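You operate a simulated robot arm through the tools that you are given. There is no shell and no other tool.

The job below is to be done with a simulated two-armed robot. You get a single attempt, and the scene is never put back.

JOB
Pick up the waste oil can that says "M5" from the top of the green cabinet with one hand, pass it to the other hand and put it on the second shelf from the bottom of the steel shelving. Set down upright: waste oil can.

The check looks at the end state, three seconds after you hand in, the way a careful person would. Anything else that was tipped, shoved, dropped, spilled or broken makes it a failure.

ROBOT AND FRAMES
Two 7-joint arms with four-finger grippers on one trunk, on a base that moves. Base frame: it is fixed to the floor where the robot stands at the start and does not move with it; the origin is under the middle of the robot, x ahead of it, y to its left, z up; the surface under the hand at the start is at about z = 880. Readings come in mm, degrees, newtons and seconds.
The left shoulder is at the start at [40, 181, 1130], the right one opposite. With the tool pointing down near the work surface each hand reaches from about 320 to 840 mm from the robot's upright axis, wherever it stands, measured 20 degrees to its own side. Places, roughly: second shelf of the steel shelving [700, 500, 600]. Payload 3.67 kg a hand.
The TCP of each hand is the grasp point between the finger pads, 28 mm short of the fingertips. In the tool frame z runs along the fingers and y along their closing line. The gripper opens to 112 mm; its body begins 73 mm behind the TCP.
Orientation is that of the tool frame in the base frame, as a unit quaternion [x, y, z, w]. With the fingers straight down and closing along the base's y, the tool's x points along the base's -x, its y along +y and its z along -z.

CONTROLS
- The arms move only by the tool jog_arm. It takes "left_increments", "right_increments" or both (then of equal length, played together; a hand with none holds still); each is a list of rows, each a list of 3 entries, a list of its own where there are three numbers: the shift along the base's x, y, z in m, then the turn, a rotation vector about the base's x, y, z in degrees, then the finger opening in m, from 0 to 0.112. In form: [[[x, y, z], [rx, ry, rz], fingers], ...]. A call has 1 to 20 rows; each row is the pose to reach, as a shift and turn from the pose commanded when the call began. A row lasts 0.2 s, in which the tool goes at most 50 mm and 8.6 degrees; a call with a longer step from one row to the next is refused whole, and so is a gripper value outside its range. A pose out of reach is approached as far as the arm can. The call stops where the force on the tool passes 40 N (or 10 N more than at its start, if that is more) or the arm is blocked; 0.2 s more then pass. The fingers move at their own pace (about 72.4 mm/s each) and stop on an object; they squeeze with about 39 N. The grip force told is the motor's: it shows also when the fingers shut on nothing. Time passes only in rows, and 0.2 s behind the last, so rows that repeat a pose let the fingers close. The reply holds the time, the measured pose of the TCP, the force on the tool along the base axes, the opening and the grip force, in the units named above and with some noise, with the torque about the TCP (base axes, N m) and any sound that the robot's microphone picked up.
- Cameras (640 x 400 px; columns grow to the right, rows downward): "scene" is now at [101.7, -32.2, 1364.8]; the picture's right is [-0.22, -0.98, 0.00], its down [-0.57, 0.13, -0.81] and it looks along [0.80, -0.18, -0.58] (base axes); focal length 271 px, centre (320, 200). "left" rides on the left gripper at [60, 18, -104] in its tool frame; the picture's right is [-0.29, 0.96, 0.00], its down [-0.80, -0.24, -0.55] and it looks along [-0.53, -0.16, 0.83] (tool axes); focal length 234 px, centre (320, 200). "right" rides on the right gripper at [60, -18, -104] in its tool frame; the picture's right is [0.29, 0.96, 0.00], its down [-0.80, 0.24, -0.55] and it looks along [-0.53, 0.16, 0.83] (tool axes); focal length 234 px, centre (320, 200). There is no depth. A picture from a camera that has moved, and an enlarged one, comes with that camera's place and axes in the base frame and with its lens. The place of the scene camera against the robot may be out by one fixed shift of up to 25 mm in any direction.
- get_image(camera): a new picture of that camera. It takes no simulated time.
- slide_trunk(by): moves the trunk up (or, below 0, down) by that many mm; the arms and the scene camera ride with it, the base frame stays. It gives what a move gives, with no picture.
- drive_base(legs): drives the robot by 1 to 6 legs, each [ahead, left, turn to the left] in mm, mm and degrees, along the robot's own axes; the way and the turn of a leg run together, so that a leg with both is an arc; at most 1500 mm and 180 degrees a leg. The arms and the cameras ride along, it lands a little off, and it stops where it bumps. It gives what a move gives.
- turn_head(pan, tilt): turns the head with the scene camera to pan (to the left, within 86 degrees either way) and tilt (down, from -29 to 69), counted from straight ahead of the robot. It gives what a move gives.
- inspect(camera, box): a new picture of the part [left, top, right, bottom] of that camera's present view, enlarged. It takes no simulated time.
- finish_job(): hands the job in; it is judged then, once.

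Places have to be worked out from the pictures, the camera data and where the tool is seen. Open the grippers and draw the arms clear of the work before you hand the job in, unless the task says otherwise.

The tools are called by a JSON object that holds its "op" and its "data". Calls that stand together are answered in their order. jog_arm: Moves the arms, as the interface text tells. Its arguments: {"type":"object","properties":{"left_increments":{"type":"array","items":{"type":"array"}},"right_increments":{"type":"array","items":{"type":"array"}}},"required":[]} The other tools are called the same way: slide_trunk (by) moves the trunk up or down; drive_base (legs) drives the base; turn_head (pan, tilt) turns the head that bears the scene camera; get_image (camera) takes a picture; inspect (camera, box) takes an enlarged picture of a part of a camera's view; finish_job () hands the job in.

At the start:

```text
time: 0.0
left_tool_pos: [419.8, 88.9, 1133.5]
left_ee_rot: [-0.001, 1.0, 0.0, 0.001]
left_contact_force: [-0.2, 0.0, -0.2]
left_wrist_torque: [0.02, 0.0, -0.01]
left_grip_width: 111.8
left_gripper_force: 0.0
right_tool_pos: [438.8, -327.4, 1145.3]
right_ee_rot: [0.0, 1.0, 0.0, 0.0]
right_contact_force: [0.2, -0.1, -0.6]
right_wrist_torque: [-0.05, 0.03, 0.01]
right_grip_width: 112.0
right_gripper_force: 0.0
trunk travel left (down, up): [-250.0, 264.0]
robot x, y, heading: [-1.2, 2.8, -0.2]
head pan, tilt (commanded): [-12.7, 35.4]
```

scene: 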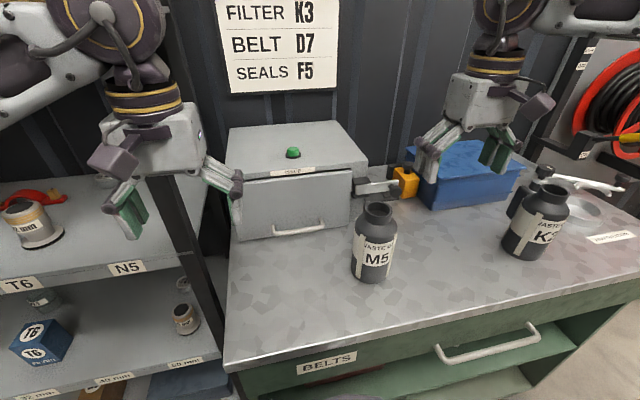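
right: 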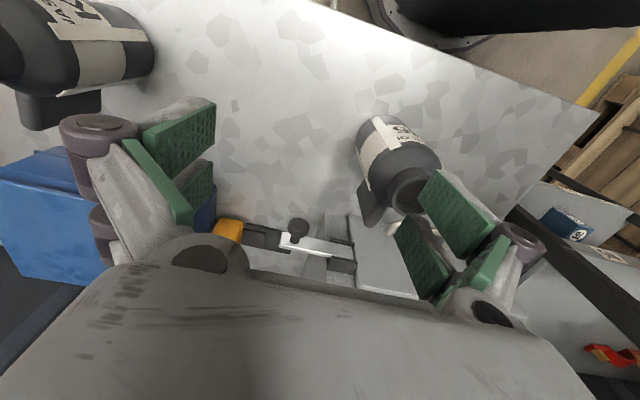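
left: 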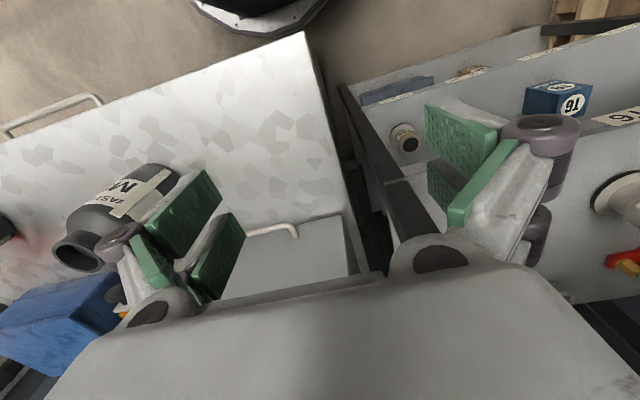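

I'll look closer at the can and the shelving before moving anything.

{"op": "inspect", "data": {"camera": "scene", "box": [320, 160, 480, 300]}}

{"op": "inspect", "data": {"camera": "scene", "box": [0, 170, 240, 400]}}

{"op": "inspect", "data": {"camera": "right", "box": [320, 90, 480, 240]}}

```text
2.86 times, centred on (400, 230) of scene
camera zoom: at [101.7, -32.2, 1364.8], right [-0.22, -0.98, 0.0], down [-0.57, 0.13, -0.81], along [0.8, -0.18, -0.58], focal length 775 px, centre (91, 114)
```

zoom: 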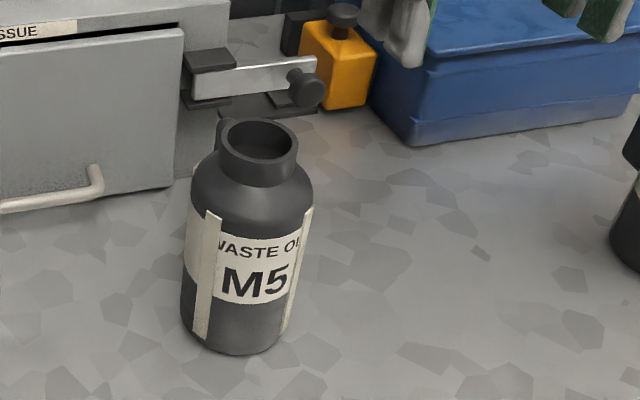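

```text
1.74 times, centred on (120, 285) of scene
camera zoom: at [101.7, -32.2, 1364.8], right [-0.22, -0.98, 0.0], down [-0.57, 0.13, -0.81], along [0.8, -0.18, -0.58], focal length 472 px, centre (668, 52)
```

zoom: 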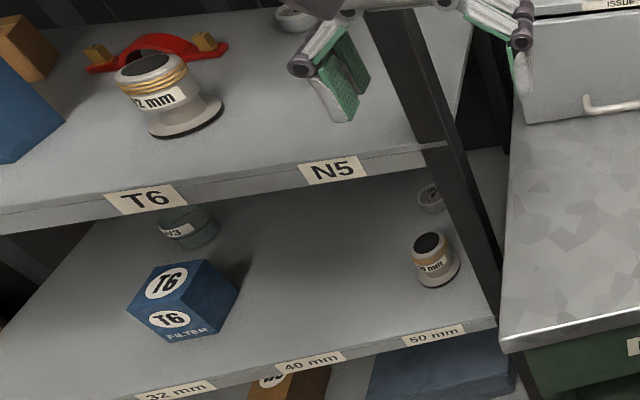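

```text
2.67 times, centred on (400, 165) of right
camera zoom: at [378.5, -346.0, 1249.4], right [-0.29, 0.96, 0.0], down [0.8, 0.24, 0.55], along [0.53, 0.16, -0.83], focal length 624 px, centre (107, 293)
```

zoom: 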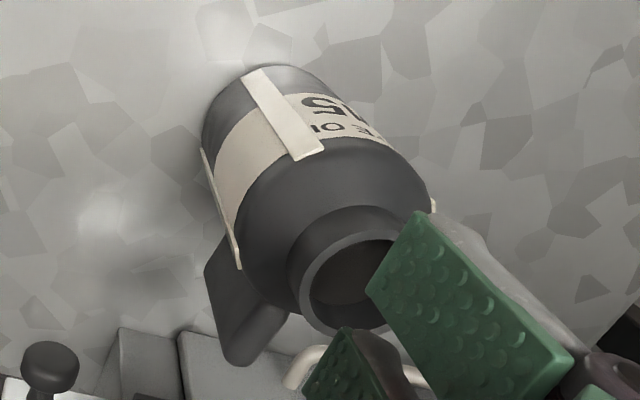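

The can has a neck, an open top and a fin handle on its back side. Next I'll check the gripper finger geometry and turn the head to view the shelving.

{"op": "inspect", "data": {"camera": "left", "box": [390, 70, 590, 290]}}

{"op": "turn_head", "data": {"pan": 35, "tilt": 38}}

```text
1.82 times, centred on (490, 180) of left
camera zoom: at [359.8, 107.2, 1237.5], right [0.29, 0.96, 0.0], down [0.8, -0.24, 0.55], along [0.53, -0.16, -0.83], focal length 426 px, centre (11, 236)
```

zoom: 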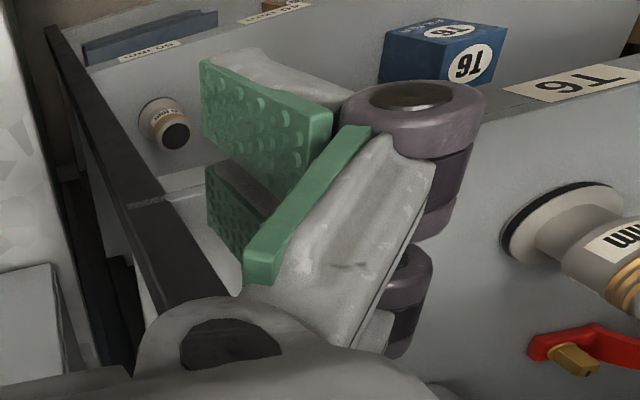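

```text
time: 1.2
left_tool_pos: [419.7, 88.9, 1132.0]
left_ee_rot: [-0.001, 1.0, 0.0, 0.0]
left_contact_force: [-0.9, 0.9, -0.2]
left_wrist_torque: [0.0, 0.0, -0.01]
left_grip_width: 112.0
left_gripper_force: 0.0
right_tool_pos: [438.7, -327.7, 1144.6]
right_ee_rot: [0.0, 1.0, 0.0, 0.0]
right_contact_force: [-0.6, -0.2, -1.4]
right_wrist_torque: [0.0, 0.01, 0.0]
right_grip_width: 112.0
right_gripper_force: 0.0
trunk travel left (down, up): [-250.0, 264.0]
robot x, y, heading: [-0.7, 1.8, -0.1]
head pan, tilt (commanded): [35.0, 38.0]
```

Now I take the scene picture toward the shelving.

{"op": "get_image", "data": {"camera": "scene"}}

```text
taken
camera scene: at [86.8, 36.6, 1360.8], right [0.57, -0.82, 0.0], down [-0.5, -0.35, -0.79], along [0.65, 0.45, -0.62], focal length 271 px, centre (320, 200)
```

scene: 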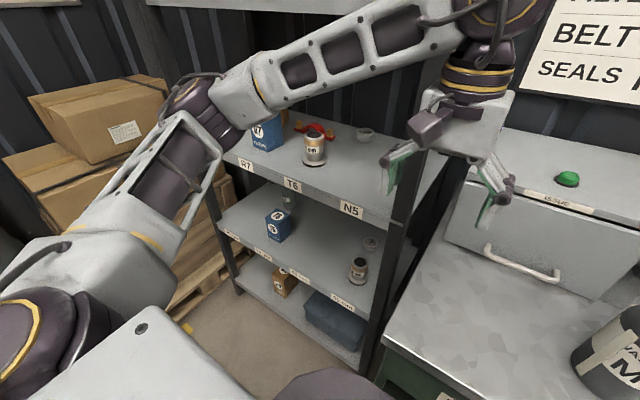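

The second shelf from the bottom is the one with the 32/40/50 mm labels, holding the T6 box and a small can. I zoom in to find free space.

{"op": "inspect", "data": {"camera": "scene", "box": [200, 100, 440, 370]}}

{"op": "inspect", "data": {"camera": "scene", "box": [215, 170, 415, 300]}}

```text
1.48 times, centred on (320, 235) of scene
camera zoom: at [86.8, 36.6, 1360.8], right [0.57, -0.82, 0.0], down [-0.5, -0.35, -0.79], along [0.65, 0.45, -0.62], focal length 402 px, centre (320, 148)
```

zoom: 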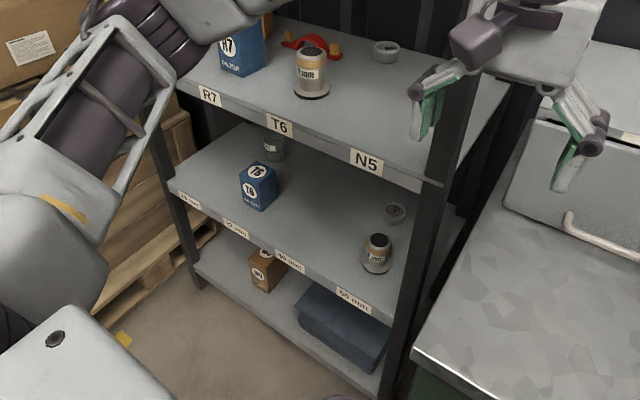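

```text
3.08 times, centred on (315, 235) of scene
camera zoom: at [86.8, 36.6, 1360.8], right [0.57, -0.82, 0.0], down [-0.5, -0.35, -0.79], along [0.65, 0.45, -0.62], focal length 835 px, centre (335, 92)
```

zoom: 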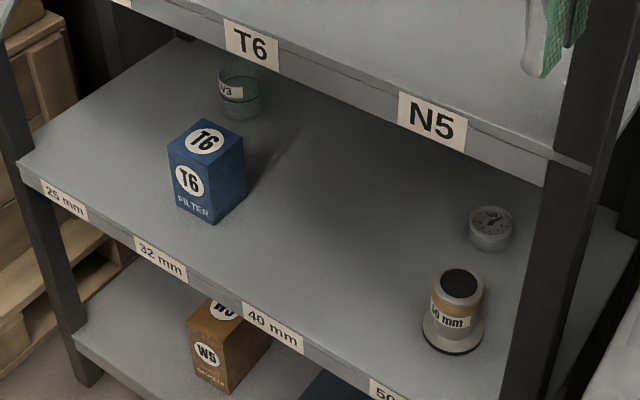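

The middle of the second shelf (around y≈415) is free. Now I look at the can from the left wrist camera and the scene camera from this new head position to understand the handle.

{"op": "inspect", "data": {"camera": "left", "box": [40, 140, 240, 300]}}

{"op": "turn_head", "data": {"pan": -25, "tilt": 45}}

```text
2.50 times, centred on (140, 220) of left
camera zoom: at [359.8, 107.1, 1237.5], right [0.29, 0.96, 0.0], down [0.8, -0.24, 0.55], along [0.53, -0.16, -0.83], focal length 585 px, centre (770, 150)
```

zoom: 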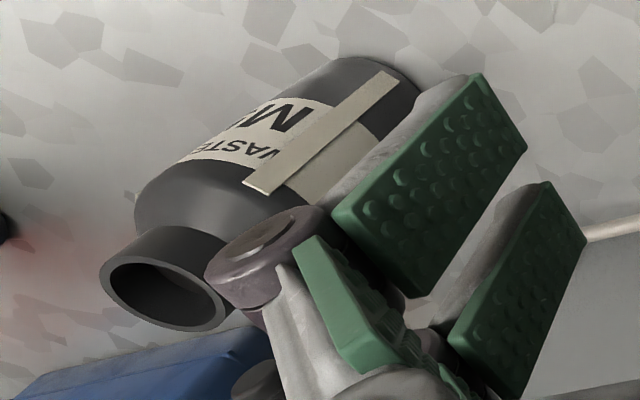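

```text
time: 2.5
left_tool_pos: [419.7, 90.1, 1132.7]
left_ee_rot: [-0.002, 1.0, 0.0, 0.0]
left_contact_force: [0.7, -0.2, -0.1]
left_wrist_torque: [0.0, 0.0, 0.0]
left_grip_width: 112.1
left_gripper_force: 0.1
right_tool_pos: [439.7, -328.1, 1145.3]
right_ee_rot: [0.0, 1.0, 0.0, -0.001]
right_contact_force: [-1.2, 0.2, 0.0]
right_wrist_torque: [-0.02, 0.0, -0.03]
right_grip_width: 112.1
right_gripper_force: 0.1
trunk travel left (down, up): [-250.0, 264.0]
robot x, y, heading: [-1.7, -0.4, -0.0]
head pan, tilt (commanded): [-25.0, 45.0]
```

Taking the scene picture from the new head angle centered on the can.

{"op": "get_image", "data": {"camera": "scene"}}

{"op": "inspect", "data": {"camera": "scene", "box": [250, 100, 410, 240]}}

```text
taken
camera scene: at [89.8, -47.2, 1350.6], right [-0.42, -0.91, 0.0], down [-0.64, 0.3, -0.71], along [0.64, -0.3, -0.71], focal length 271 px, centre (320, 200)
```

scene: 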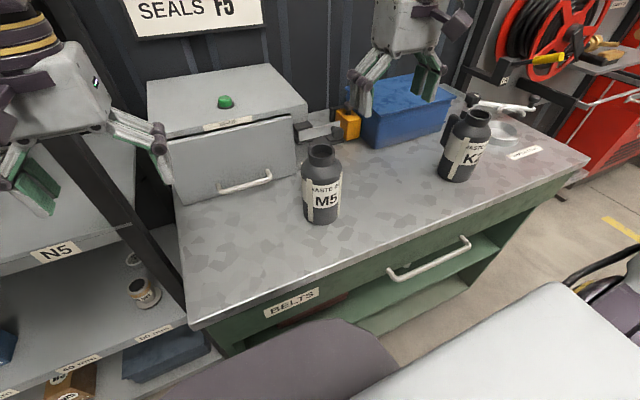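

```text
2.86 times, centred on (330, 170) of scene
camera zoom: at [89.8, -47.2, 1350.6], right [-0.42, -0.91, 0.0], down [-0.64, 0.3, -0.71], along [0.64, -0.3, -0.71], focal length 775 px, centre (291, 286)
```

zoom: 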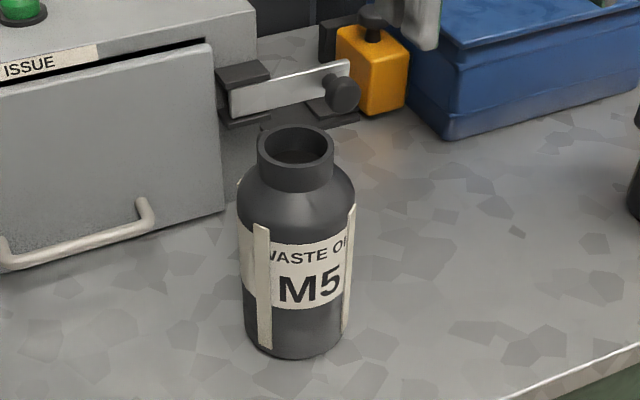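

The neighbouring K-can seems the same model; zooming on it shows the handle shape from a side angle.

{"op": "inspect", "data": {"camera": "scene", "box": [420, 90, 520, 200]}}

{"op": "get_image", "data": {"camera": "right"}}

```text
3.64 times, centred on (470, 145) of scene
camera zoom: at [89.8, -47.2, 1350.6], right [-0.42, -0.91, 0.0], down [-0.64, 0.3, -0.71], along [0.64, -0.3, -0.71], focal length 987 px, centre (-226, 400)
```

zoom: 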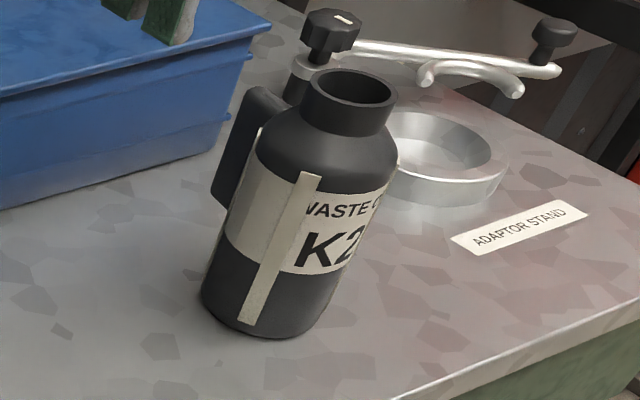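

```text
taken
camera right: at [378.5, -346.0, 1249.4], right [-0.29, 0.96, 0.0], down [0.8, 0.24, 0.55], along [0.53, 0.16, -0.83], focal length 234 px, centre (320, 200)
```

right: 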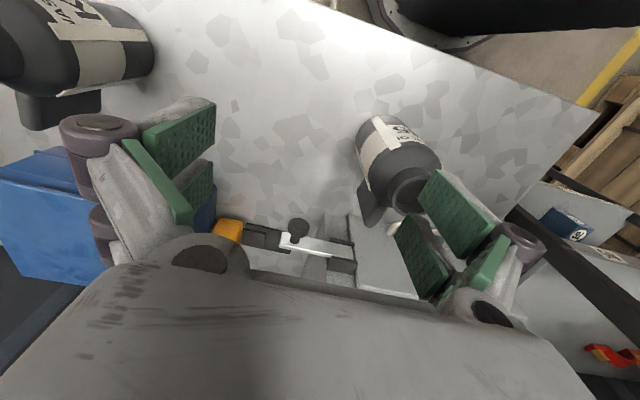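

Both wrist cameras put the neck top at about (473, -218, 1048), with a neck about 51 mm wide and a body about 82 mm wide. I move the right hand above it at the present height, well clear of the rim, to look straight down.

{"op": "jog_arm", "data": {"right_increments": [[[0.008, 0.02, 0.005], [0, 0, 0], 0.112], [[0.017, 0.05, 0.01], [0, 0, 0], 0.112], [[0.026, 0.08, 0.015], [0, 0, 0], 0.112], [[0.034, 0.108, 0.02], [0, 0, 0], 0.112], [[0.034, 0.108, 0.02], [0, 0, 0], 0.112]]}}

{"op": "get_image", "data": {"camera": "right"}}

{"op": "get_image", "data": {"camera": "scene"}}

```text
time: 3.7
left_tool_pos: [418.7, 89.1, 1133.4]
left_ee_rot: [-0.001, 1.0, 0.0, 0.0]
left_contact_force: [-0.4, -0.4, 0.4]
left_wrist_torque: [0.0, -0.02, 0.0]
left_grip_width: 111.9
left_gripper_force: 0.1
right_tool_pos: [472.7, -219.3, 1167.1]
right_ee_rot: [0.0, 1.0, 0.001, 0.0]
right_contact_force: [-0.6, 0.3, -0.2]
right_wrist_torque: [0.05, -0.02, 0.0]
right_grip_width: 111.8
right_gripper_force: 0.0
trunk travel left (down, up): [-250.0, 264.0]
robot x, y, heading: [1.8, 0.7, -0.1]
head pan, tilt (commanded): [-25.0, 45.0]
```

```text
taken
camera right: at [411.3, -238.7, 1270.0], right [-0.29, 0.96, 0.0], down [0.8, 0.24, 0.55], along [0.53, 0.16, -0.83], focal length 234 px, centre (320, 200)
```

right: 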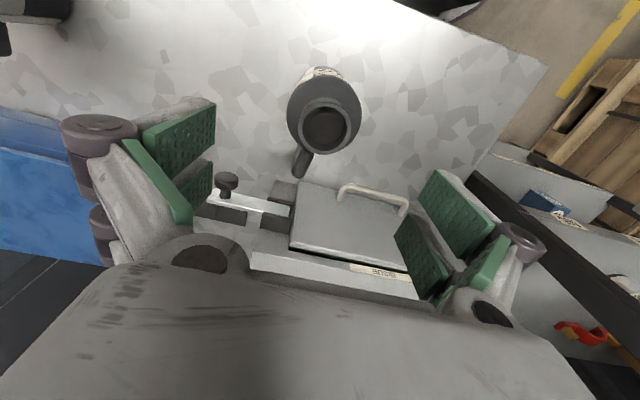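

```text
taken
camera scene: at [89.4, -48.2, 1350.6], right [-0.42, -0.91, 0.0], down [-0.64, 0.3, -0.71], along [0.64, -0.3, -0.71], focal length 271 px, centre (320, 200)
```

scene: 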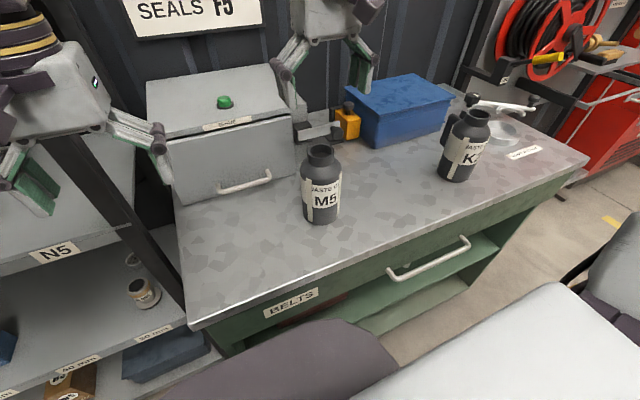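

The can is nearly under the TCP. Zooming in on the right wrist view for the exact rim centre and handle direction.

{"op": "inspect", "data": {"camera": "right", "box": [265, 50, 385, 190]}}

{"op": "inspect", "data": {"camera": "scene", "box": [250, 20, 410, 240]}}

```text
2.86 times, centred on (325, 120) of right
camera zoom: at [411.3, -238.7, 1270.0], right [-0.29, 0.96, 0.0], down [0.8, 0.24, 0.55], along [0.53, 0.16, -0.83], focal length 669 px, centre (306, 429)
```

zoom: 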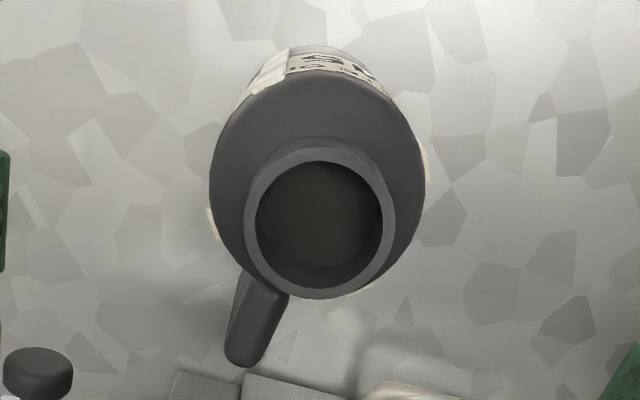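

```text
1.82 times, centred on (330, 130) of scene
camera zoom: at [89.4, -48.2, 1350.6], right [-0.42, -0.91, 0.0], down [-0.64, 0.3, -0.71], along [0.64, -0.3, -0.71], focal length 493 px, centre (302, 327)
```

zoom: 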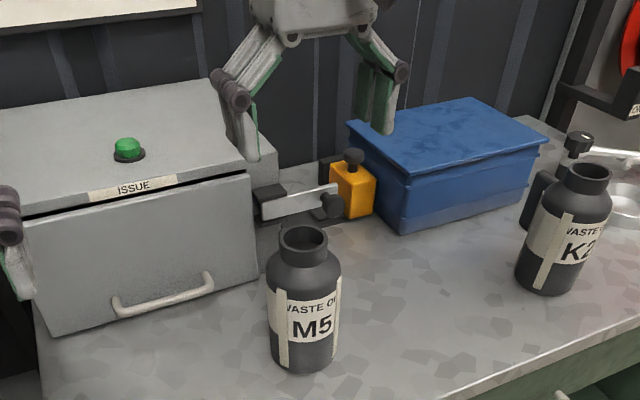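

The rim centre is at about (472, -215.5), the rim is about 50 mm wide, and the handle points about -10° from +x. I narrow the right fingers to 70 mm in the air to see where the pad tips sit at that opening.

{"op": "jog_arm", "data": {"right_increments": [[[0, 0.002, -0.005], [0, 0, 0], 0.07], [[0, 0.003, -0.01], [0, 0, 0], 0.07], [[0, 0.003, -0.01], [0, 0, 0], 0.07], [[0, 0.003, -0.01], [0, 0, 0], 0.07]]}}

{"op": "get_image", "data": {"camera": "right"}}

```text
time: 4.7
left_tool_pos: [419.7, 89.5, 1134.1]
left_ee_rot: [-0.001, 1.0, 0.0, 0.0]
left_contact_force: [0.1, 0.0, 0.0]
left_wrist_torque: [0.05, -0.01, 0.02]
left_grip_width: 112.1
left_gripper_force: 0.1
right_tool_pos: [472.4, -216.3, 1156.4]
right_ee_rot: [0.0, 1.0, 0.0, 0.0]
right_contact_force: [0.6, 0.0, -0.2]
right_wrist_torque: [0.05, 0.01, 0.03]
right_grip_width: 69.7
right_gripper_force: 0.1
trunk travel left (down, up): [-250.0, 264.0]
robot x, y, heading: [-0.7, -1.8, -0.0]
head pan, tilt (commanded): [-25.0, 45.0]
```

```text
taken
camera right: at [412.2, -234.5, 1259.7], right [-0.29, 0.96, 0.0], down [0.8, 0.24, 0.55], along [0.53, 0.16, -0.83], focal length 234 px, centre (320, 200)
```

right: 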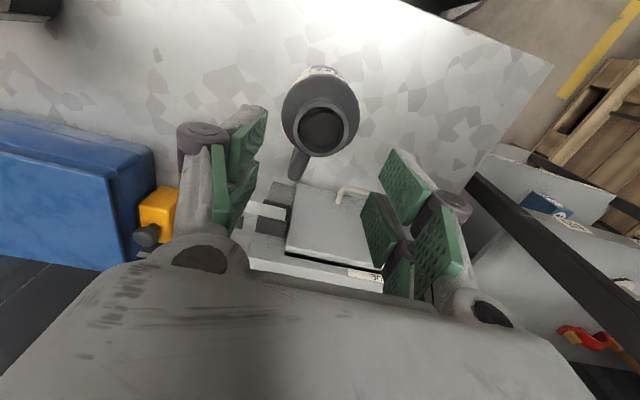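

Zooming on the fingers to measure pad tip positions.

{"op": "inspect", "data": {"camera": "right", "box": [170, 90, 490, 290]}}

```text
2.00 times, centred on (330, 190) of right
camera zoom: at [412.2, -234.5, 1259.7], right [-0.29, 0.96, 0.0], down [0.8, 0.24, 0.55], along [0.53, 0.16, -0.83], focal length 468 px, centre (300, 220)
```

zoom: 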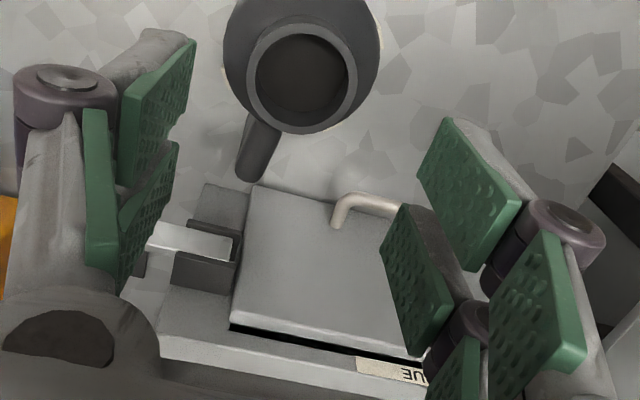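

At a 70 mm opening the pad tips sit about 23 mm beyond the TCP. I descend with the opening at 78 mm to TCP z≈1078, so the tips are about level with the rim, then check from the scene camera.

{"op": "jog_arm", "data": {"right_increments": [[[0, 0.0005, -0.02], [0, 0, 0], 0.08], [[0, 0.0005, -0.04], [0, 0, 0], 0.08], [[0, 0.0005, -0.06], [0, 0, 0], 0.08], [[0, 0.0005, -0.078], [0, 0, 0], 0.08], [[0, 0.0005, -0.078], [0, 0, 0], 0.08]]}}

{"op": "get_image", "data": {"camera": "right"}}

{"op": "inspect", "data": {"camera": "scene", "box": [250, 60, 410, 240]}}

```text
time: 5.9
left_tool_pos: [418.4, 89.4, 1132.1]
left_ee_rot: [-0.001, 1.0, 0.0, 0.001]
left_contact_force: [0.2, -0.5, 0.4]
left_wrist_torque: [-0.01, -0.04, -0.02]
left_grip_width: 112.2
left_gripper_force: 0.0
right_tool_pos: [472.3, -216.9, 1078.4]
right_ee_rot: [0.0, 1.0, 0.0, 0.0]
right_contact_force: [-0.2, -1.0, 0.1]
right_wrist_torque: [0.04, -0.01, 0.0]
right_grip_width: 79.9
right_gripper_force: 0.1
trunk travel left (down, up): [-250.0, 264.0]
robot x, y, heading: [-0.8, -4.6, 0.0]
head pan, tilt (commanded): [-25.0, 45.0]
```

```text
taken
camera right: at [412.0, -234.4, 1181.9], right [-0.29, 0.96, 0.0], down [0.8, 0.24, 0.55], along [0.53, 0.16, -0.83], focal length 234 px, centre (320, 200)
```

right: 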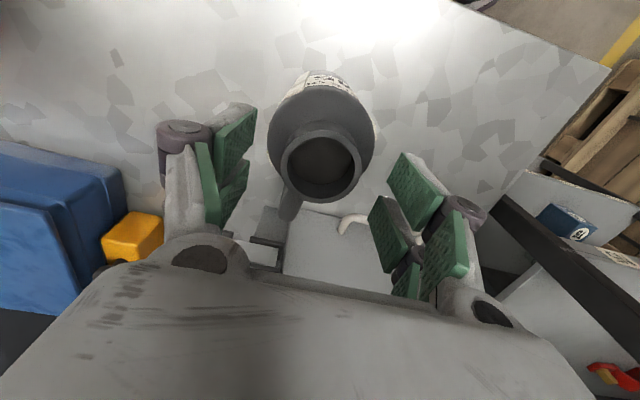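

```text
2.22 times, centred on (330, 150) of scene
camera zoom: at [89.5, -47.0, 1350.6], right [-0.42, -0.91, 0.0], down [-0.64, 0.3, -0.71], along [0.64, -0.3, -0.71], focal length 603 px, centre (298, 311)
```

zoom: 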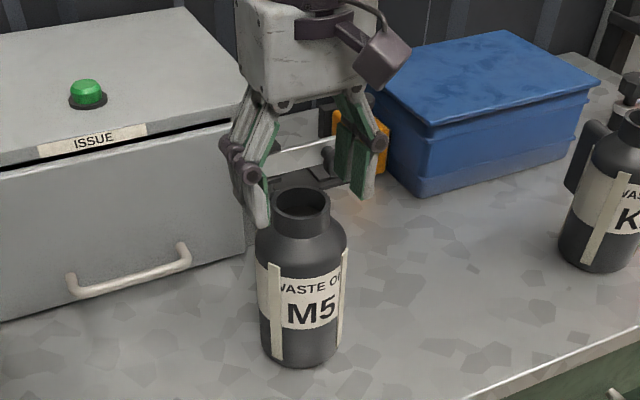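

Two views triangulate the rim at (473, -215, 1048), with the neck running down to about 1024. I descend to TCP z≈1055 so the pads cover the neck just above the shoulder, then close in steps.

{"op": "jog_arm", "data": {"right_increments": [[[0.0007, 0.0015, -0.012], [0, 0, 0], 0.08], [[0.0007, 0.0015, -0.0235], [0, 0, 0], 0.08], [[0.0007, 0.0015, -0.0235], [0, 0, 0], 0.08]]}}

{"op": "inspect", "data": {"camera": "scene", "box": [270, 80, 380, 230]}}

{"op": "inspect", "data": {"camera": "right", "box": [170, 60, 490, 290]}}

```text
time: 6.7
left_tool_pos: [420.0, 89.1, 1133.6]
left_ee_rot: [-0.001, 1.0, 0.0, 0.001]
left_contact_force: [1.1, -0.6, -0.6]
left_wrist_torque: [0.03, 0.05, 0.0]
left_grip_width: 111.9
left_gripper_force: 0.0
right_tool_pos: [475.2, -216.4, 1054.2]
right_ee_rot: [0.001, 1.0, 0.0, 0.0]
right_contact_force: [-0.1, 0.0, 0.0]
right_wrist_torque: [0.05, 0.01, 0.0]
right_grip_width: 80.1
right_gripper_force: 0.0
trunk travel left (down, up): [-250.0, 264.0]
robot x, y, heading: [2.5, -0.9, -0.2]
head pan, tilt (commanded): [-25.0, 45.0]
```

```text
2.67 times, centred on (325, 155) of scene
camera zoom: at [89.7, -47.2, 1350.6], right [-0.42, -0.91, 0.0], down [-0.64, 0.3, -0.71], along [0.64, -0.3, -0.71], focal length 724 px, centre (307, 320)
```

zoom: 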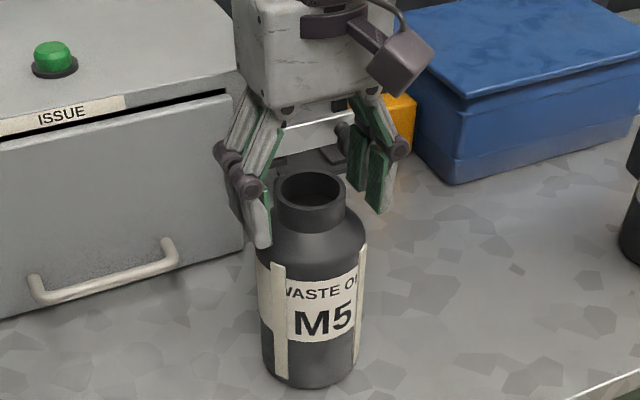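

```text
1.74 times, centred on (330, 175) of right
camera zoom: at [413.5, -233.4, 1158.1], right [-0.29, 0.96, 0.0], down [0.8, 0.24, 0.55], along [0.53, 0.16, -0.83], focal length 407 px, centre (303, 244)
```

zoom: 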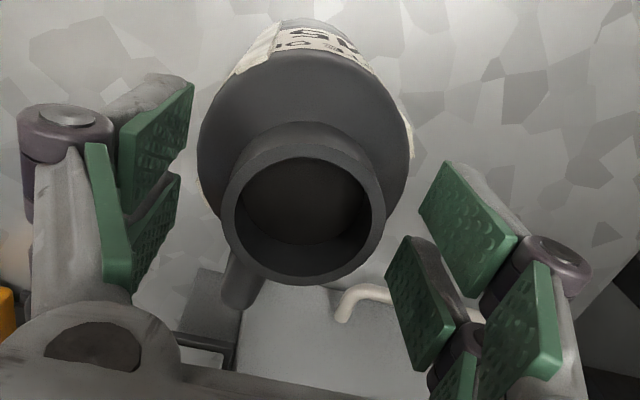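

The neck is centred between the pads (rim at 474, -215). Closing the right gripper on the neck.

{"op": "jog_arm", "data": {"right_increments": [[[0, 0.001, 0], [0, 0, 0], 0.06], [[0, 0.001, 0], [0, 0, 0], 0.05], [[0, 0.001, 0], [0, 0, 0], 0.03], [[0, 0.001, 0], [0, 0, 0], 0.02], [[0, 0.001, 0], [0, 0, 0], 0.02]]}}

{"op": "inspect", "data": {"camera": "scene", "box": [270, 80, 380, 230]}}

{"op": "inspect", "data": {"camera": "right", "box": [170, 60, 490, 290]}}

```text
time: 7.9
left_tool_pos: [419.4, 89.6, 1132.0]
left_ee_rot: [-0.001, 1.0, 0.001, 0.001]
left_contact_force: [-0.4, -0.7, 0.3]
left_wrist_torque: [-0.01, -0.04, 0.02]
left_grip_width: 111.8
left_gripper_force: 0.1
right_tool_pos: [475.0, -215.5, 1053.6]
right_ee_rot: [0.0, 1.0, 0.0, 0.0]
right_contact_force: [-0.8, 0.5, 0.7]
right_wrist_torque: [0.15, 0.03, -0.01]
right_grip_width: 47.1
right_gripper_force: 38.8
trunk travel left (down, up): [-250.0, 264.0]
robot x, y, heading: [0.6, 1.9, 0.1]
head pan, tilt (commanded): [-25.0, 45.0]
```

```text
2.67 times, centred on (325, 155) of scene
camera zoom: at [89.6, -47.2, 1350.6], right [-0.42, -0.91, 0.0], down [-0.64, 0.3, -0.71], along [0.64, -0.3, -0.71], focal length 724 px, centre (307, 320)
```

zoom: 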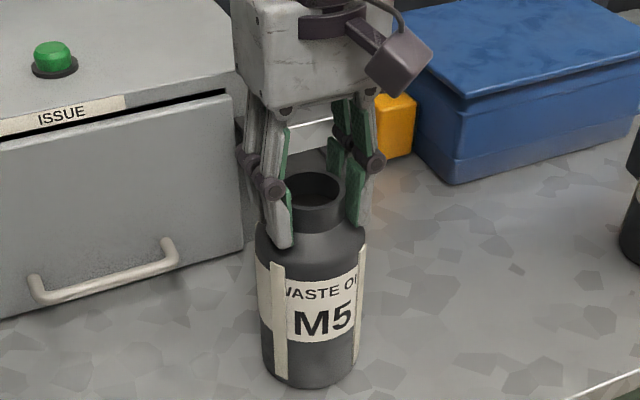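

```text
1.74 times, centred on (330, 175) of right
camera zoom: at [413.5, -232.5, 1157.8], right [-0.29, 0.96, 0.0], down [0.8, 0.24, 0.55], along [0.53, 0.16, -0.83], focal length 407 px, centre (303, 244)
```

zoom: 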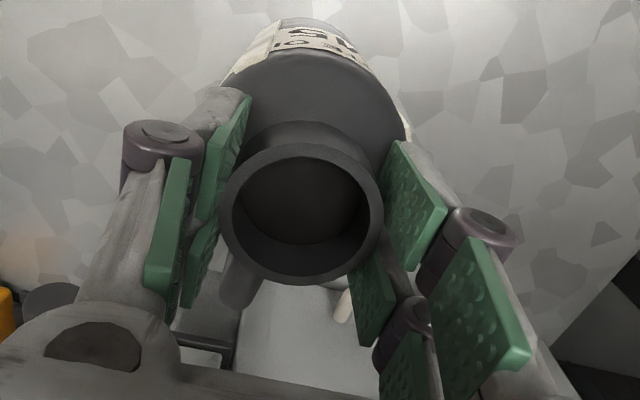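

The right gripper holds the neck (47 mm, 39 N). I lift gently by 40 mm and check the load and tilt.

{"op": "jog_arm", "data": {"right_increments": [[[0, 0.0, 0.004], [0, 0, 0], 0.02], [[0, 0.0, 0.01], [0, 0, 0], 0.02], [[0, 0.0, 0.02], [0, 0, 0], 0.02], [[0, 0, 0.03], [0, 0, 0], 0.02], [[0, 0, 0.04], [0, 0, 0], 0.02], [[0, 0, 0.04], [0, 0, 0], 0.02]]}}

{"op": "inspect", "data": {"camera": "scene", "box": [250, 60, 390, 240]}}

{"op": "inspect", "data": {"camera": "right", "box": [170, 60, 490, 290]}}

```text
time: 9.3
left_tool_pos: [419.4, 89.3, 1131.4]
left_ee_rot: [-0.001, 1.0, 0.0, 0.0]
left_contact_force: [-0.5, 0.0, 0.7]
left_wrist_torque: [0.01, -0.02, 0.01]
left_grip_width: 111.8
left_gripper_force: 0.1
right_tool_pos: [474.3, -213.9, 1094.7]
right_ee_rot: [0.0, 1.0, 0.0, 0.0]
right_contact_force: [-0.3, -0.4, -3.2]
right_wrist_torque: [-0.02, 0.01, 0.0]
right_grip_width: 47.1
right_gripper_force: 39.4
trunk travel left (down, up): [-250.0, 264.0]
robot x, y, heading: [-0.2, 0.9, 0.0]
head pan, tilt (commanded): [-25.0, 45.0]
```

```text
2.22 times, centred on (320, 150) of scene
camera zoom: at [90.0, -47.4, 1350.5], right [-0.42, -0.91, 0.0], down [-0.64, 0.3, -0.71], along [0.64, -0.3, -0.71], focal length 603 px, centre (320, 311)
```

zoom: 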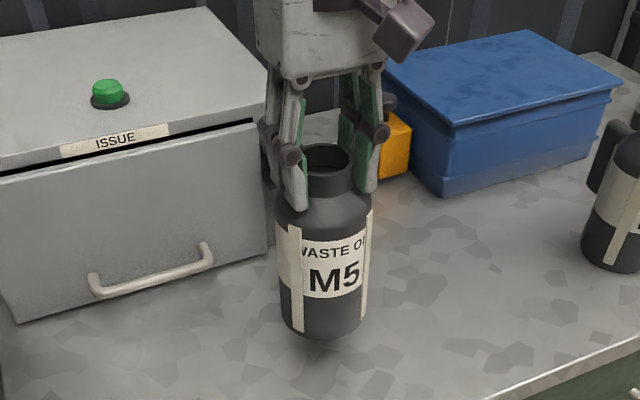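

```text
1.74 times, centred on (330, 175) of right
camera zoom: at [413.6, -232.8, 1198.1], right [-0.29, 0.96, 0.0], down [0.8, 0.24, 0.55], along [0.53, 0.16, -0.83], focal length 407 px, centre (303, 244)
```

zoom: 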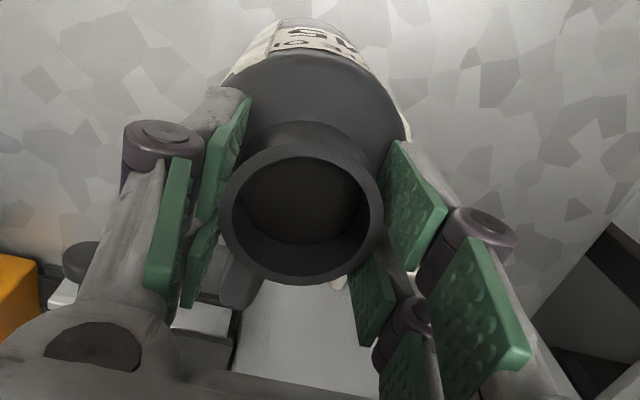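

The can is held firmly: it weighs about 3.2 N and hasn't shifted in the grip. I lift further to TCP z≈1150 and look to the left side to check the floor before driving.

{"op": "jog_arm", "data": {"right_increments": [[[0, 0.0, 0.015], [0, 0, 0], 0.02], [[0, 0.0, 0.03], [0, 0, 0], 0.02], [[0, 0.0, 0.045], [0, 0, 0], 0.02], [[0, 0, 0.056], [0, 0, 0], 0.02], [[0, 0, 0.056], [0, 0, 0], 0.02]]}}

{"op": "turn_head", "data": {"pan": 75, "tilt": 40}}

{"op": "get_image", "data": {"camera": "scene"}}

```text
time: 10.5
left_tool_pos: [420.3, 88.4, 1132.6]
left_ee_rot: [0.0, 1.0, 0.0, 0.0]
left_contact_force: [1.0, 0.5, -0.5]
left_wrist_torque: [-0.01, -0.01, -0.02]
left_grip_width: 112.0
left_gripper_force: 0.1
right_tool_pos: [474.9, -215.4, 1149.7]
right_ee_rot: [0.0, 1.0, -0.001, 0.0]
right_contact_force: [-0.1, -1.7, -3.2]
right_wrist_torque: [-0.01, 0.02, 0.01]
right_grip_width: 46.7
right_gripper_force: 39.3
trunk travel left (down, up): [-250.0, 264.0]
robot x, y, heading: [-4.3, -3.3, -0.1]
head pan, tilt (commanded): [-25.0, 45.0]
```

```text
time: 12.2
left_tool_pos: [420.0, 88.5, 1133.2]
left_ee_rot: [-0.001, 1.0, 0.0, 0.0]
left_contact_force: [-0.5, 0.3, -0.7]
left_wrist_torque: [0.01, 0.02, -0.01]
left_grip_width: 112.0
left_gripper_force: 0.1
right_tool_pos: [475.3, -215.3, 1149.6]
right_ee_rot: [0.0, 1.0, 0.001, 0.0]
right_contact_force: [0.3, 0.0, -2.9]
right_wrist_torque: [-0.01, 0.03, 0.0]
right_grip_width: 46.7
right_gripper_force: 38.3
trunk travel left (down, up): [-250.0, 264.0]
robot x, y, heading: [4.2, -2.2, 0.0]
head pan, tilt (commanded): [75.0, 40.0]
```

```text
taken
camera scene: at [38.3, 69.2, 1357.8], right [0.97, -0.26, 0.0], down [-0.17, -0.62, -0.77], along [0.2, 0.74, -0.64], focal length 271 px, centre (320, 200)
```

scene: 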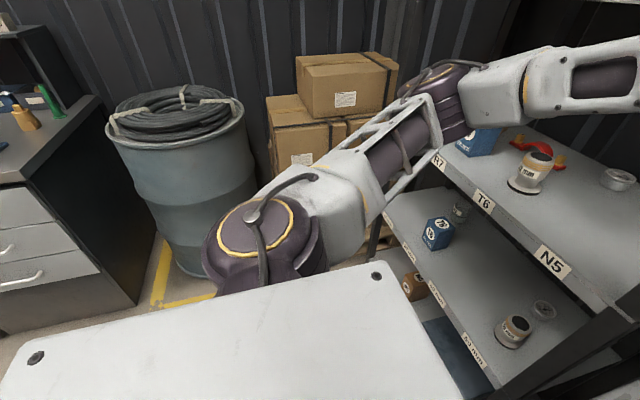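

To the left there is a drum and a tool cart, both well beyond the shelf. I check further back on both sides before reversing.

{"op": "turn_head", "data": {"pan": 86, "tilt": 25}}

{"op": "get_image", "data": {"camera": "scene"}}

{"op": "turn_head", "data": {"pan": -86, "tilt": 30}}

{"op": "get_image", "data": {"camera": "scene"}}

```text
time: 13.0
left_tool_pos: [419.8, 89.2, 1132.1]
left_ee_rot: [-0.001, 1.0, 0.0, -0.001]
left_contact_force: [-0.3, 0.2, 0.7]
left_wrist_torque: [-0.03, -0.01, -0.02]
left_grip_width: 112.3
left_gripper_force: 0.1
right_tool_pos: [473.3, -213.7, 1150.7]
right_ee_rot: [0.0, 1.0, 0.0, -0.001]
right_contact_force: [-0.5, 0.6, -3.3]
right_wrist_torque: [-0.03, 0.03, 0.0]
right_grip_width: 46.6
right_gripper_force: 39.0
trunk travel left (down, up): [-250.0, 264.0]
robot x, y, heading: [-2.3, -1.8, -0.2]
head pan, tilt (commanded): [85.9, 25.0]
```

```text
taken
camera scene: at [22.9, 78.9, 1381.1], right [1.0, -0.07, 0.0], down [-0.03, -0.42, -0.91], along [0.06, 0.9, -0.42], focal length 271 px, centre (320, 200)
```

scene: 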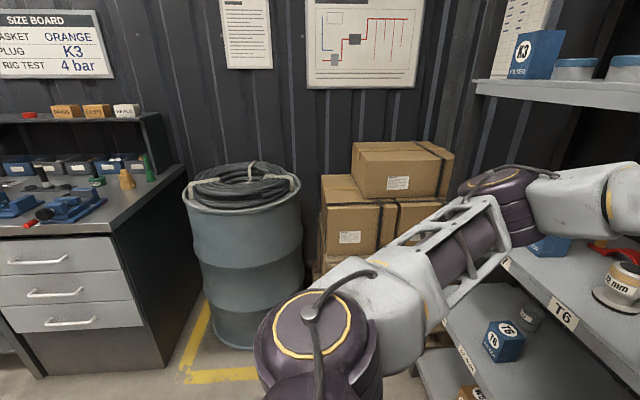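

```text
time: 15.6
left_tool_pos: [419.8, 88.9, 1132.3]
left_ee_rot: [-0.001, 1.0, 0.0, 0.0]
left_contact_force: [0.1, 0.1, -0.4]
left_wrist_torque: [-0.01, 0.02, -0.03]
left_grip_width: 112.0
left_gripper_force: 0.1
right_tool_pos: [475.1, -216.0, 1150.0]
right_ee_rot: [0.0, 1.0, -0.001, 0.001]
right_contact_force: [-0.3, 0.9, -3.4]
right_wrist_torque: [-0.01, 0.03, 0.01]
right_grip_width: 46.4
right_gripper_force: 39.5
trunk travel left (down, up): [-250.0, 264.0]
robot x, y, heading: [2.5, -0.9, 0.0]
head pan, tilt (commanded): [-85.9, 30.0]
```

```text
taken
camera scene: at [22.7, -103.2, 1373.2], right [-1.0, -0.07, 0.0], down [-0.04, 0.5, -0.87], along [0.06, -0.86, -0.5], focal length 271 px, centre (320, 200)
```

scene: 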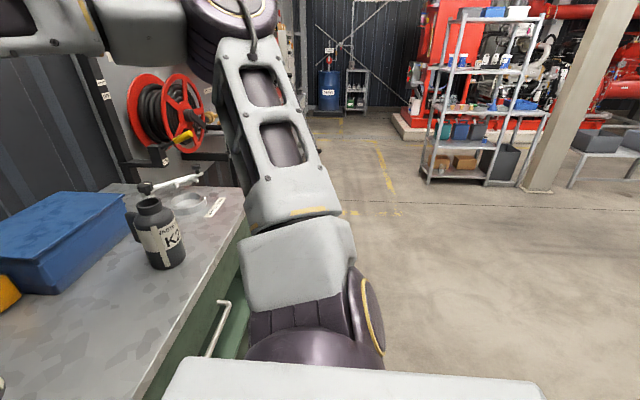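

The floor behind and to the right is clear, so I reverse 200 mm with the can held. That gives free air for the handover.

{"op": "drive_base", "data": {"legs": [[-200, 0, 0]]}}

{"op": "turn_head", "data": {"pan": -10, "tilt": 35}}

{"op": "get_image", "data": {"camera": "scene"}}

```text
time: 17.2
left_tool_pos: [221.3, 89.4, 1132.1]
left_ee_rot: [-0.002, 1.0, -0.001, 0.0]
left_contact_force: [-0.8, 0.2, -0.6]
left_wrist_torque: [0.02, -0.03, 0.01]
left_grip_width: 111.9
left_gripper_force: 0.0
right_tool_pos: [275.4, -213.9, 1149.7]
right_ee_rot: [0.0, 1.0, 0.0, 0.001]
right_contact_force: [0.0, -0.6, -2.1]
right_wrist_torque: [-0.03, 0.01, 0.01]
right_grip_width: 46.2
right_gripper_force: 39.3
trunk travel left (down, up): [-250.0, 264.0]
robot x, y, heading: [-197.3, -2.0, -0.0]
head pan, tilt (commanded): [-85.9, 30.0]
```

```text
time: 18.7
left_tool_pos: [220.6, 89.4, 1133.0]
left_ee_rot: [-0.002, 1.0, 0.0, -0.001]
left_contact_force: [0.7, 0.5, -0.1]
left_wrist_torque: [-0.01, 0.0, 0.02]
left_grip_width: 111.9
left_gripper_force: 0.0
right_tool_pos: [276.2, -214.9, 1149.6]
right_ee_rot: [-0.002, 1.0, -0.001, 0.0]
right_contact_force: [-0.2, 0.1, -3.1]
right_wrist_torque: [-0.01, 0.07, -0.03]
right_grip_width: 46.4
right_gripper_force: 39.1
trunk travel left (down, up): [-250.0, 264.0]
robot x, y, heading: [-198.0, 1.4, 0.3]
head pan, tilt (commanded): [-10.0, 35.0]
```

```text
taken
camera scene: at [-95.6, -28.3, 1365.3], right [-0.17, -0.98, 0.0], down [-0.57, 0.1, -0.82], along [0.81, -0.14, -0.57], focal length 271 px, centre (320, 200)
```

scene: 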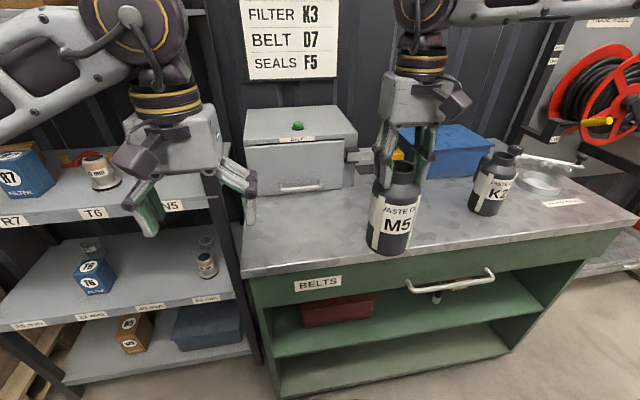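

The can is still level in the grip. Now I turn the left hand to point its fingers forward (+x) while bringing it to about (300, 60, 1062), away from the can.

{"op": "jog_arm", "data": {"left_increments": [[[0.007, -0.002, -0.006], [0, -8.2, 0], 0.112], [[0.014, -0.005, -0.013], [0, -16.4, 0], 0.112], [[0.022, -0.008, -0.019], [0, -24.6, 0], 0.112], [[0.029, -0.011, -0.026], [0, -32.8, 0], 0.112], [[0.036, -0.013, -0.032], [0, -41, 0], 0.112], [[0.043, -0.016, -0.039], [0, -49.2, 0], 0.112], [[0.05, -0.018, -0.045], [0, -57.4, 0], 0.112], [[0.058, -0.021, -0.052], [0, -65.6, 0], 0.112], [[0.065, -0.024, -0.058], [0, -73.8, 0], 0.112], [[0.072, -0.026, -0.065], [0, -82, 0], 0.112], [[0.079, -0.029, -0.071], [0, -90, 0], 0.112], [[0.079, -0.029, -0.071], [0, -90, 0], 0.112]]}}

{"op": "get_image", "data": {"camera": "scene"}}

{"op": "get_image", "data": {"camera": "left"}}

```text
time: 21.3
left_tool_pos: [300.2, 61.5, 1062.6]
left_ee_rot: [-0.002, 0.706, -0.001, 0.708]
left_contact_force: [0.3, -0.2, 0.2]
left_wrist_torque: [0.0, 0.01, -0.02]
left_grip_width: 112.0
left_gripper_force: 0.0
right_tool_pos: [275.1, -213.8, 1150.5]
right_ee_rot: [0.0, 1.0, 0.0, 0.001]
right_contact_force: [0.2, 1.0, -2.7]
right_wrist_torque: [-0.05, 0.01, 0.01]
right_grip_width: 46.4
right_gripper_force: 39.1
trunk travel left (down, up): [-250.0, 264.0]
robot x, y, heading: [-198.8, -1.1, 0.2]
head pan, tilt (commanded): [-10.0, 35.0]
```

```text
taken
camera scene: at [-97.2, -26.2, 1365.6], right [-0.17, -0.99, 0.0], down [-0.56, 0.1, -0.82], along [0.81, -0.14, -0.57], focal length 271 px, centre (320, 200)
```

scene: 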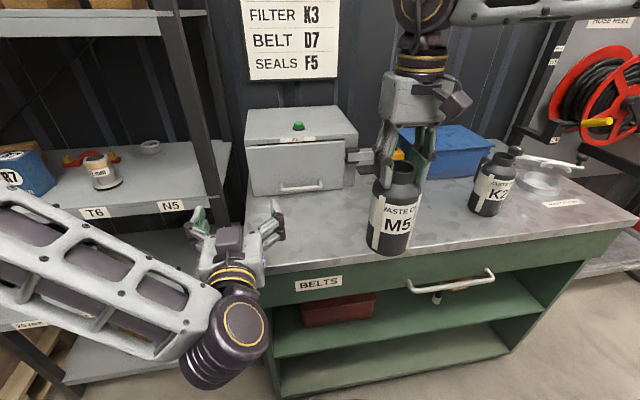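

```text
taken
camera left: at [196.1, 79.3, 1002.8], right [0.0, 0.96, 0.28], down [-0.56, -0.24, 0.8], along [0.83, -0.16, 0.53], focal length 234 px, centre (320, 200)
```

left: 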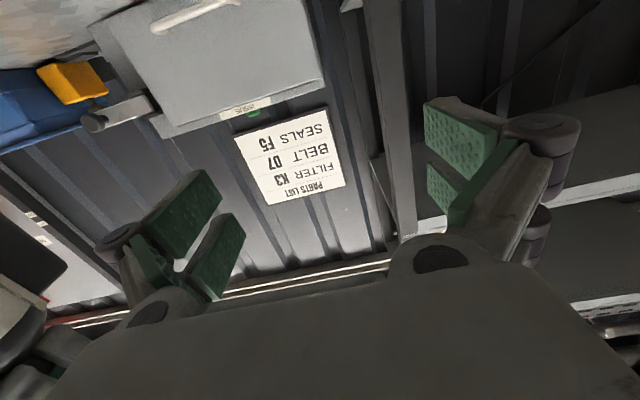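

The left hand is horizontal now, with its camera on the underside. I zoom in to see the hand's outline and what sits above and below it.

{"op": "inspect", "data": {"camera": "scene", "box": [160, 180, 320, 400]}}

{"op": "inspect", "data": {"camera": "scene", "box": [340, 60, 480, 270]}}

```text
1.82 times, centred on (240, 290) of scene
camera zoom: at [-97.2, -26.2, 1365.6], right [-0.17, -0.99, 0.0], down [-0.56, 0.1, -0.82], along [0.81, -0.14, -0.57], focal length 493 px, centre (466, 36)
```

zoom: 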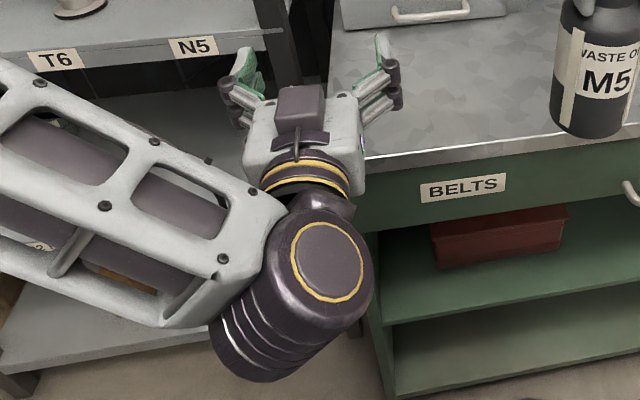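

```text
1.90 times, centred on (410, 165) of scene
camera zoom: at [-97.2, -26.2, 1365.6], right [-0.17, -0.99, 0.0], down [-0.56, 0.1, -0.82], along [0.81, -0.14, -0.57], focal length 517 px, centre (149, 267)
```

zoom: 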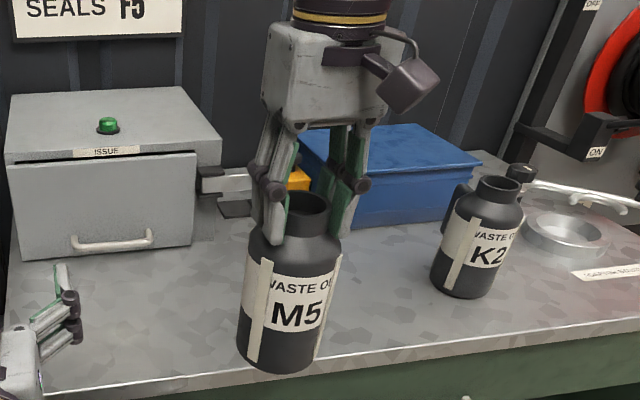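

The hand has a module on top and its camera below, so I'll grip the can with the left hand about 88 mm above its base. Next the right hand carries the can to about (410, 20), turning it +10.5° so the handle points straight along +x, away from the left hand.

{"op": "jog_arm", "data": {"right_increments": [[[0.0225, 0, 0], [0, 0, 0], 0.02], [[0.045, 0, 0], [0, 0, 0], 0.02], [[0.0675, 0, 0], [0, 0, 0], 0.02], [[0.09, 0, 0], [0, 0, 0], 0.02], [[0.1125, 0, 0], [0, 0, 0], 0.02], [[0.135, 0, 0], [0, 0, 0], 0.02], [[0.135, 0.02, 0], [0, 0, 0.9], 0.02], [[0.135, 0.04, 0], [0, 0, 1.8], 0.02], [[0.135, 0.06, 0], [0, 0, 2.7], 0.02], [[0.135, 0.08, 0], [0, 0, 3.6], 0.02], [[0.135, 0.1, 0], [0, 0, 4.5], 0.02], [[0.135, 0.12, 0], [0, 0, 5.4], 0.02], [[0.135, 0.14, 0], [0, 0, 6.3], 0.02], [[0.135, 0.16, 0], [0, 0, 7.2], 0.02], [[0.135, 0.18, 0], [0, 0, 8.1], 0.02], [[0.135, 0.2, 0], [0, 0, 9.0], 0.02], [[0.135, 0.22, 0], [0, 0, 9.9], 0.02], [[0.135, 0.234, 0], [0, 0, 10.5], 0.02], [[0.135, 0.234, 0], [0, 0, 10.5], 0.02]]}}

{"op": "get_image", "data": {"camera": "scene"}}

{"op": "get_image", "data": {"camera": "left"}}

{"op": "get_image", "data": {"camera": "right"}}

```text
time: 25.3
left_tool_pos: [300.2, 61.0, 1060.5]
left_ee_rot: [-0.001, 0.707, -0.001, 0.707]
left_contact_force: [1.6, -0.1, 0.4]
left_wrist_torque: [-0.01, 0.03, 0.01]
left_grip_width: 111.9
left_gripper_force: 0.0
right_tool_pos: [341.6, -104.4, 1138.1]
right_ee_rot: [-0.093, 0.996, -0.001, -0.001]
right_contact_force: [0.0, -0.1, -3.6]
right_wrist_torque: [-0.03, -0.04, 0.02]
right_grip_width: 45.7
right_gripper_force: 38.5
right hand out of reach, approached as far as the arm can: row 9, 10, 11, 12, 13, 14, 15, 16, 17, 18, 19
trunk travel left (down, up): [-250.0, 264.0]
robot x, y, heading: [-201.5, 1.8, 0.2]
head pan, tilt (commanded): [-10.0, 35.0]
```

```text
taken
camera scene: at [-96.3, -27.9, 1365.4], right [-0.17, -0.99, 0.0], down [-0.56, 0.1, -0.82], along [0.81, -0.14, -0.57], focal length 271 px, centre (320, 200)
```

scene: 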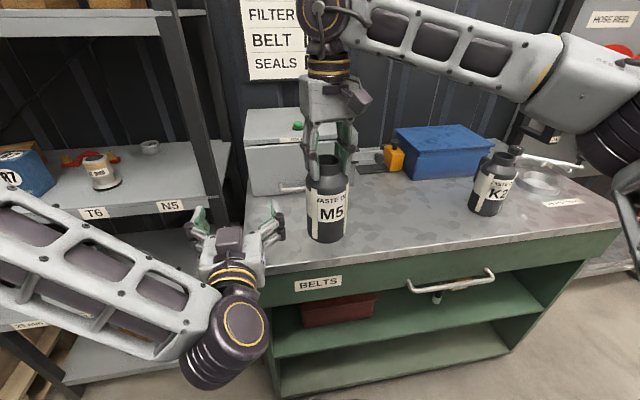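

```text
taken
camera left: at [196.4, 77.6, 1002.6], right [0.0, 0.96, 0.29], down [-0.55, -0.24, 0.8], along [0.83, -0.16, 0.53], focal length 234 px, centre (320, 200)
```

left: 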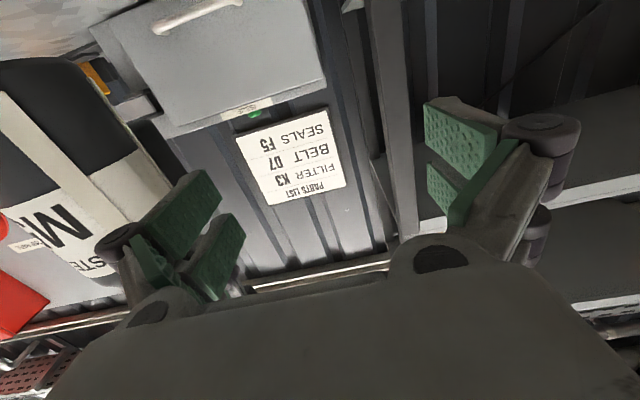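

```text
taken
camera right: at [286.1, -133.4, 1242.7], right [-0.46, 0.89, 0.0], down [0.74, 0.38, 0.55], along [0.49, 0.25, -0.83], focal length 234 px, centre (320, 200)
```

right: 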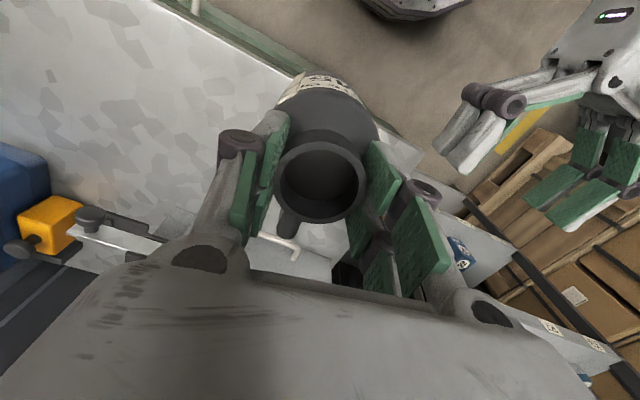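

The right hand hit its reach limit on the inner side and stopped at (342, -104), with the can still held upright. I'll do the handover further right instead. First a small step back shows what the controller treats as the commanded pose.

{"op": "jog_arm", "data": {"right_increments": [[[0, -0.01, 0], [0, 0, 0], 0.02]]}}

```text
time: 25.7
left_tool_pos: [300.5, 60.4, 1061.7]
left_ee_rot: [-0.001, 0.707, 0.0, 0.707]
left_contact_force: [-1.1, -0.4, 0.0]
left_wrist_torque: [0.02, 0.0, 0.0]
left_grip_width: 111.8
left_gripper_force: 0.1
right_tool_pos: [343.1, -114.1, 1138.2]
right_ee_rot: [-0.091, 0.996, 0.001, 0.0]
right_contact_force: [0.1, -0.7, -3.3]
right_wrist_torque: [0.02, 0.01, -0.01]
right_grip_width: 46.0
right_gripper_force: 38.9
trunk travel left (down, up): [-250.0, 264.0]
robot x, y, heading: [-197.5, 1.4, 0.3]
head pan, tilt (commanded): [-10.0, 35.0]
```

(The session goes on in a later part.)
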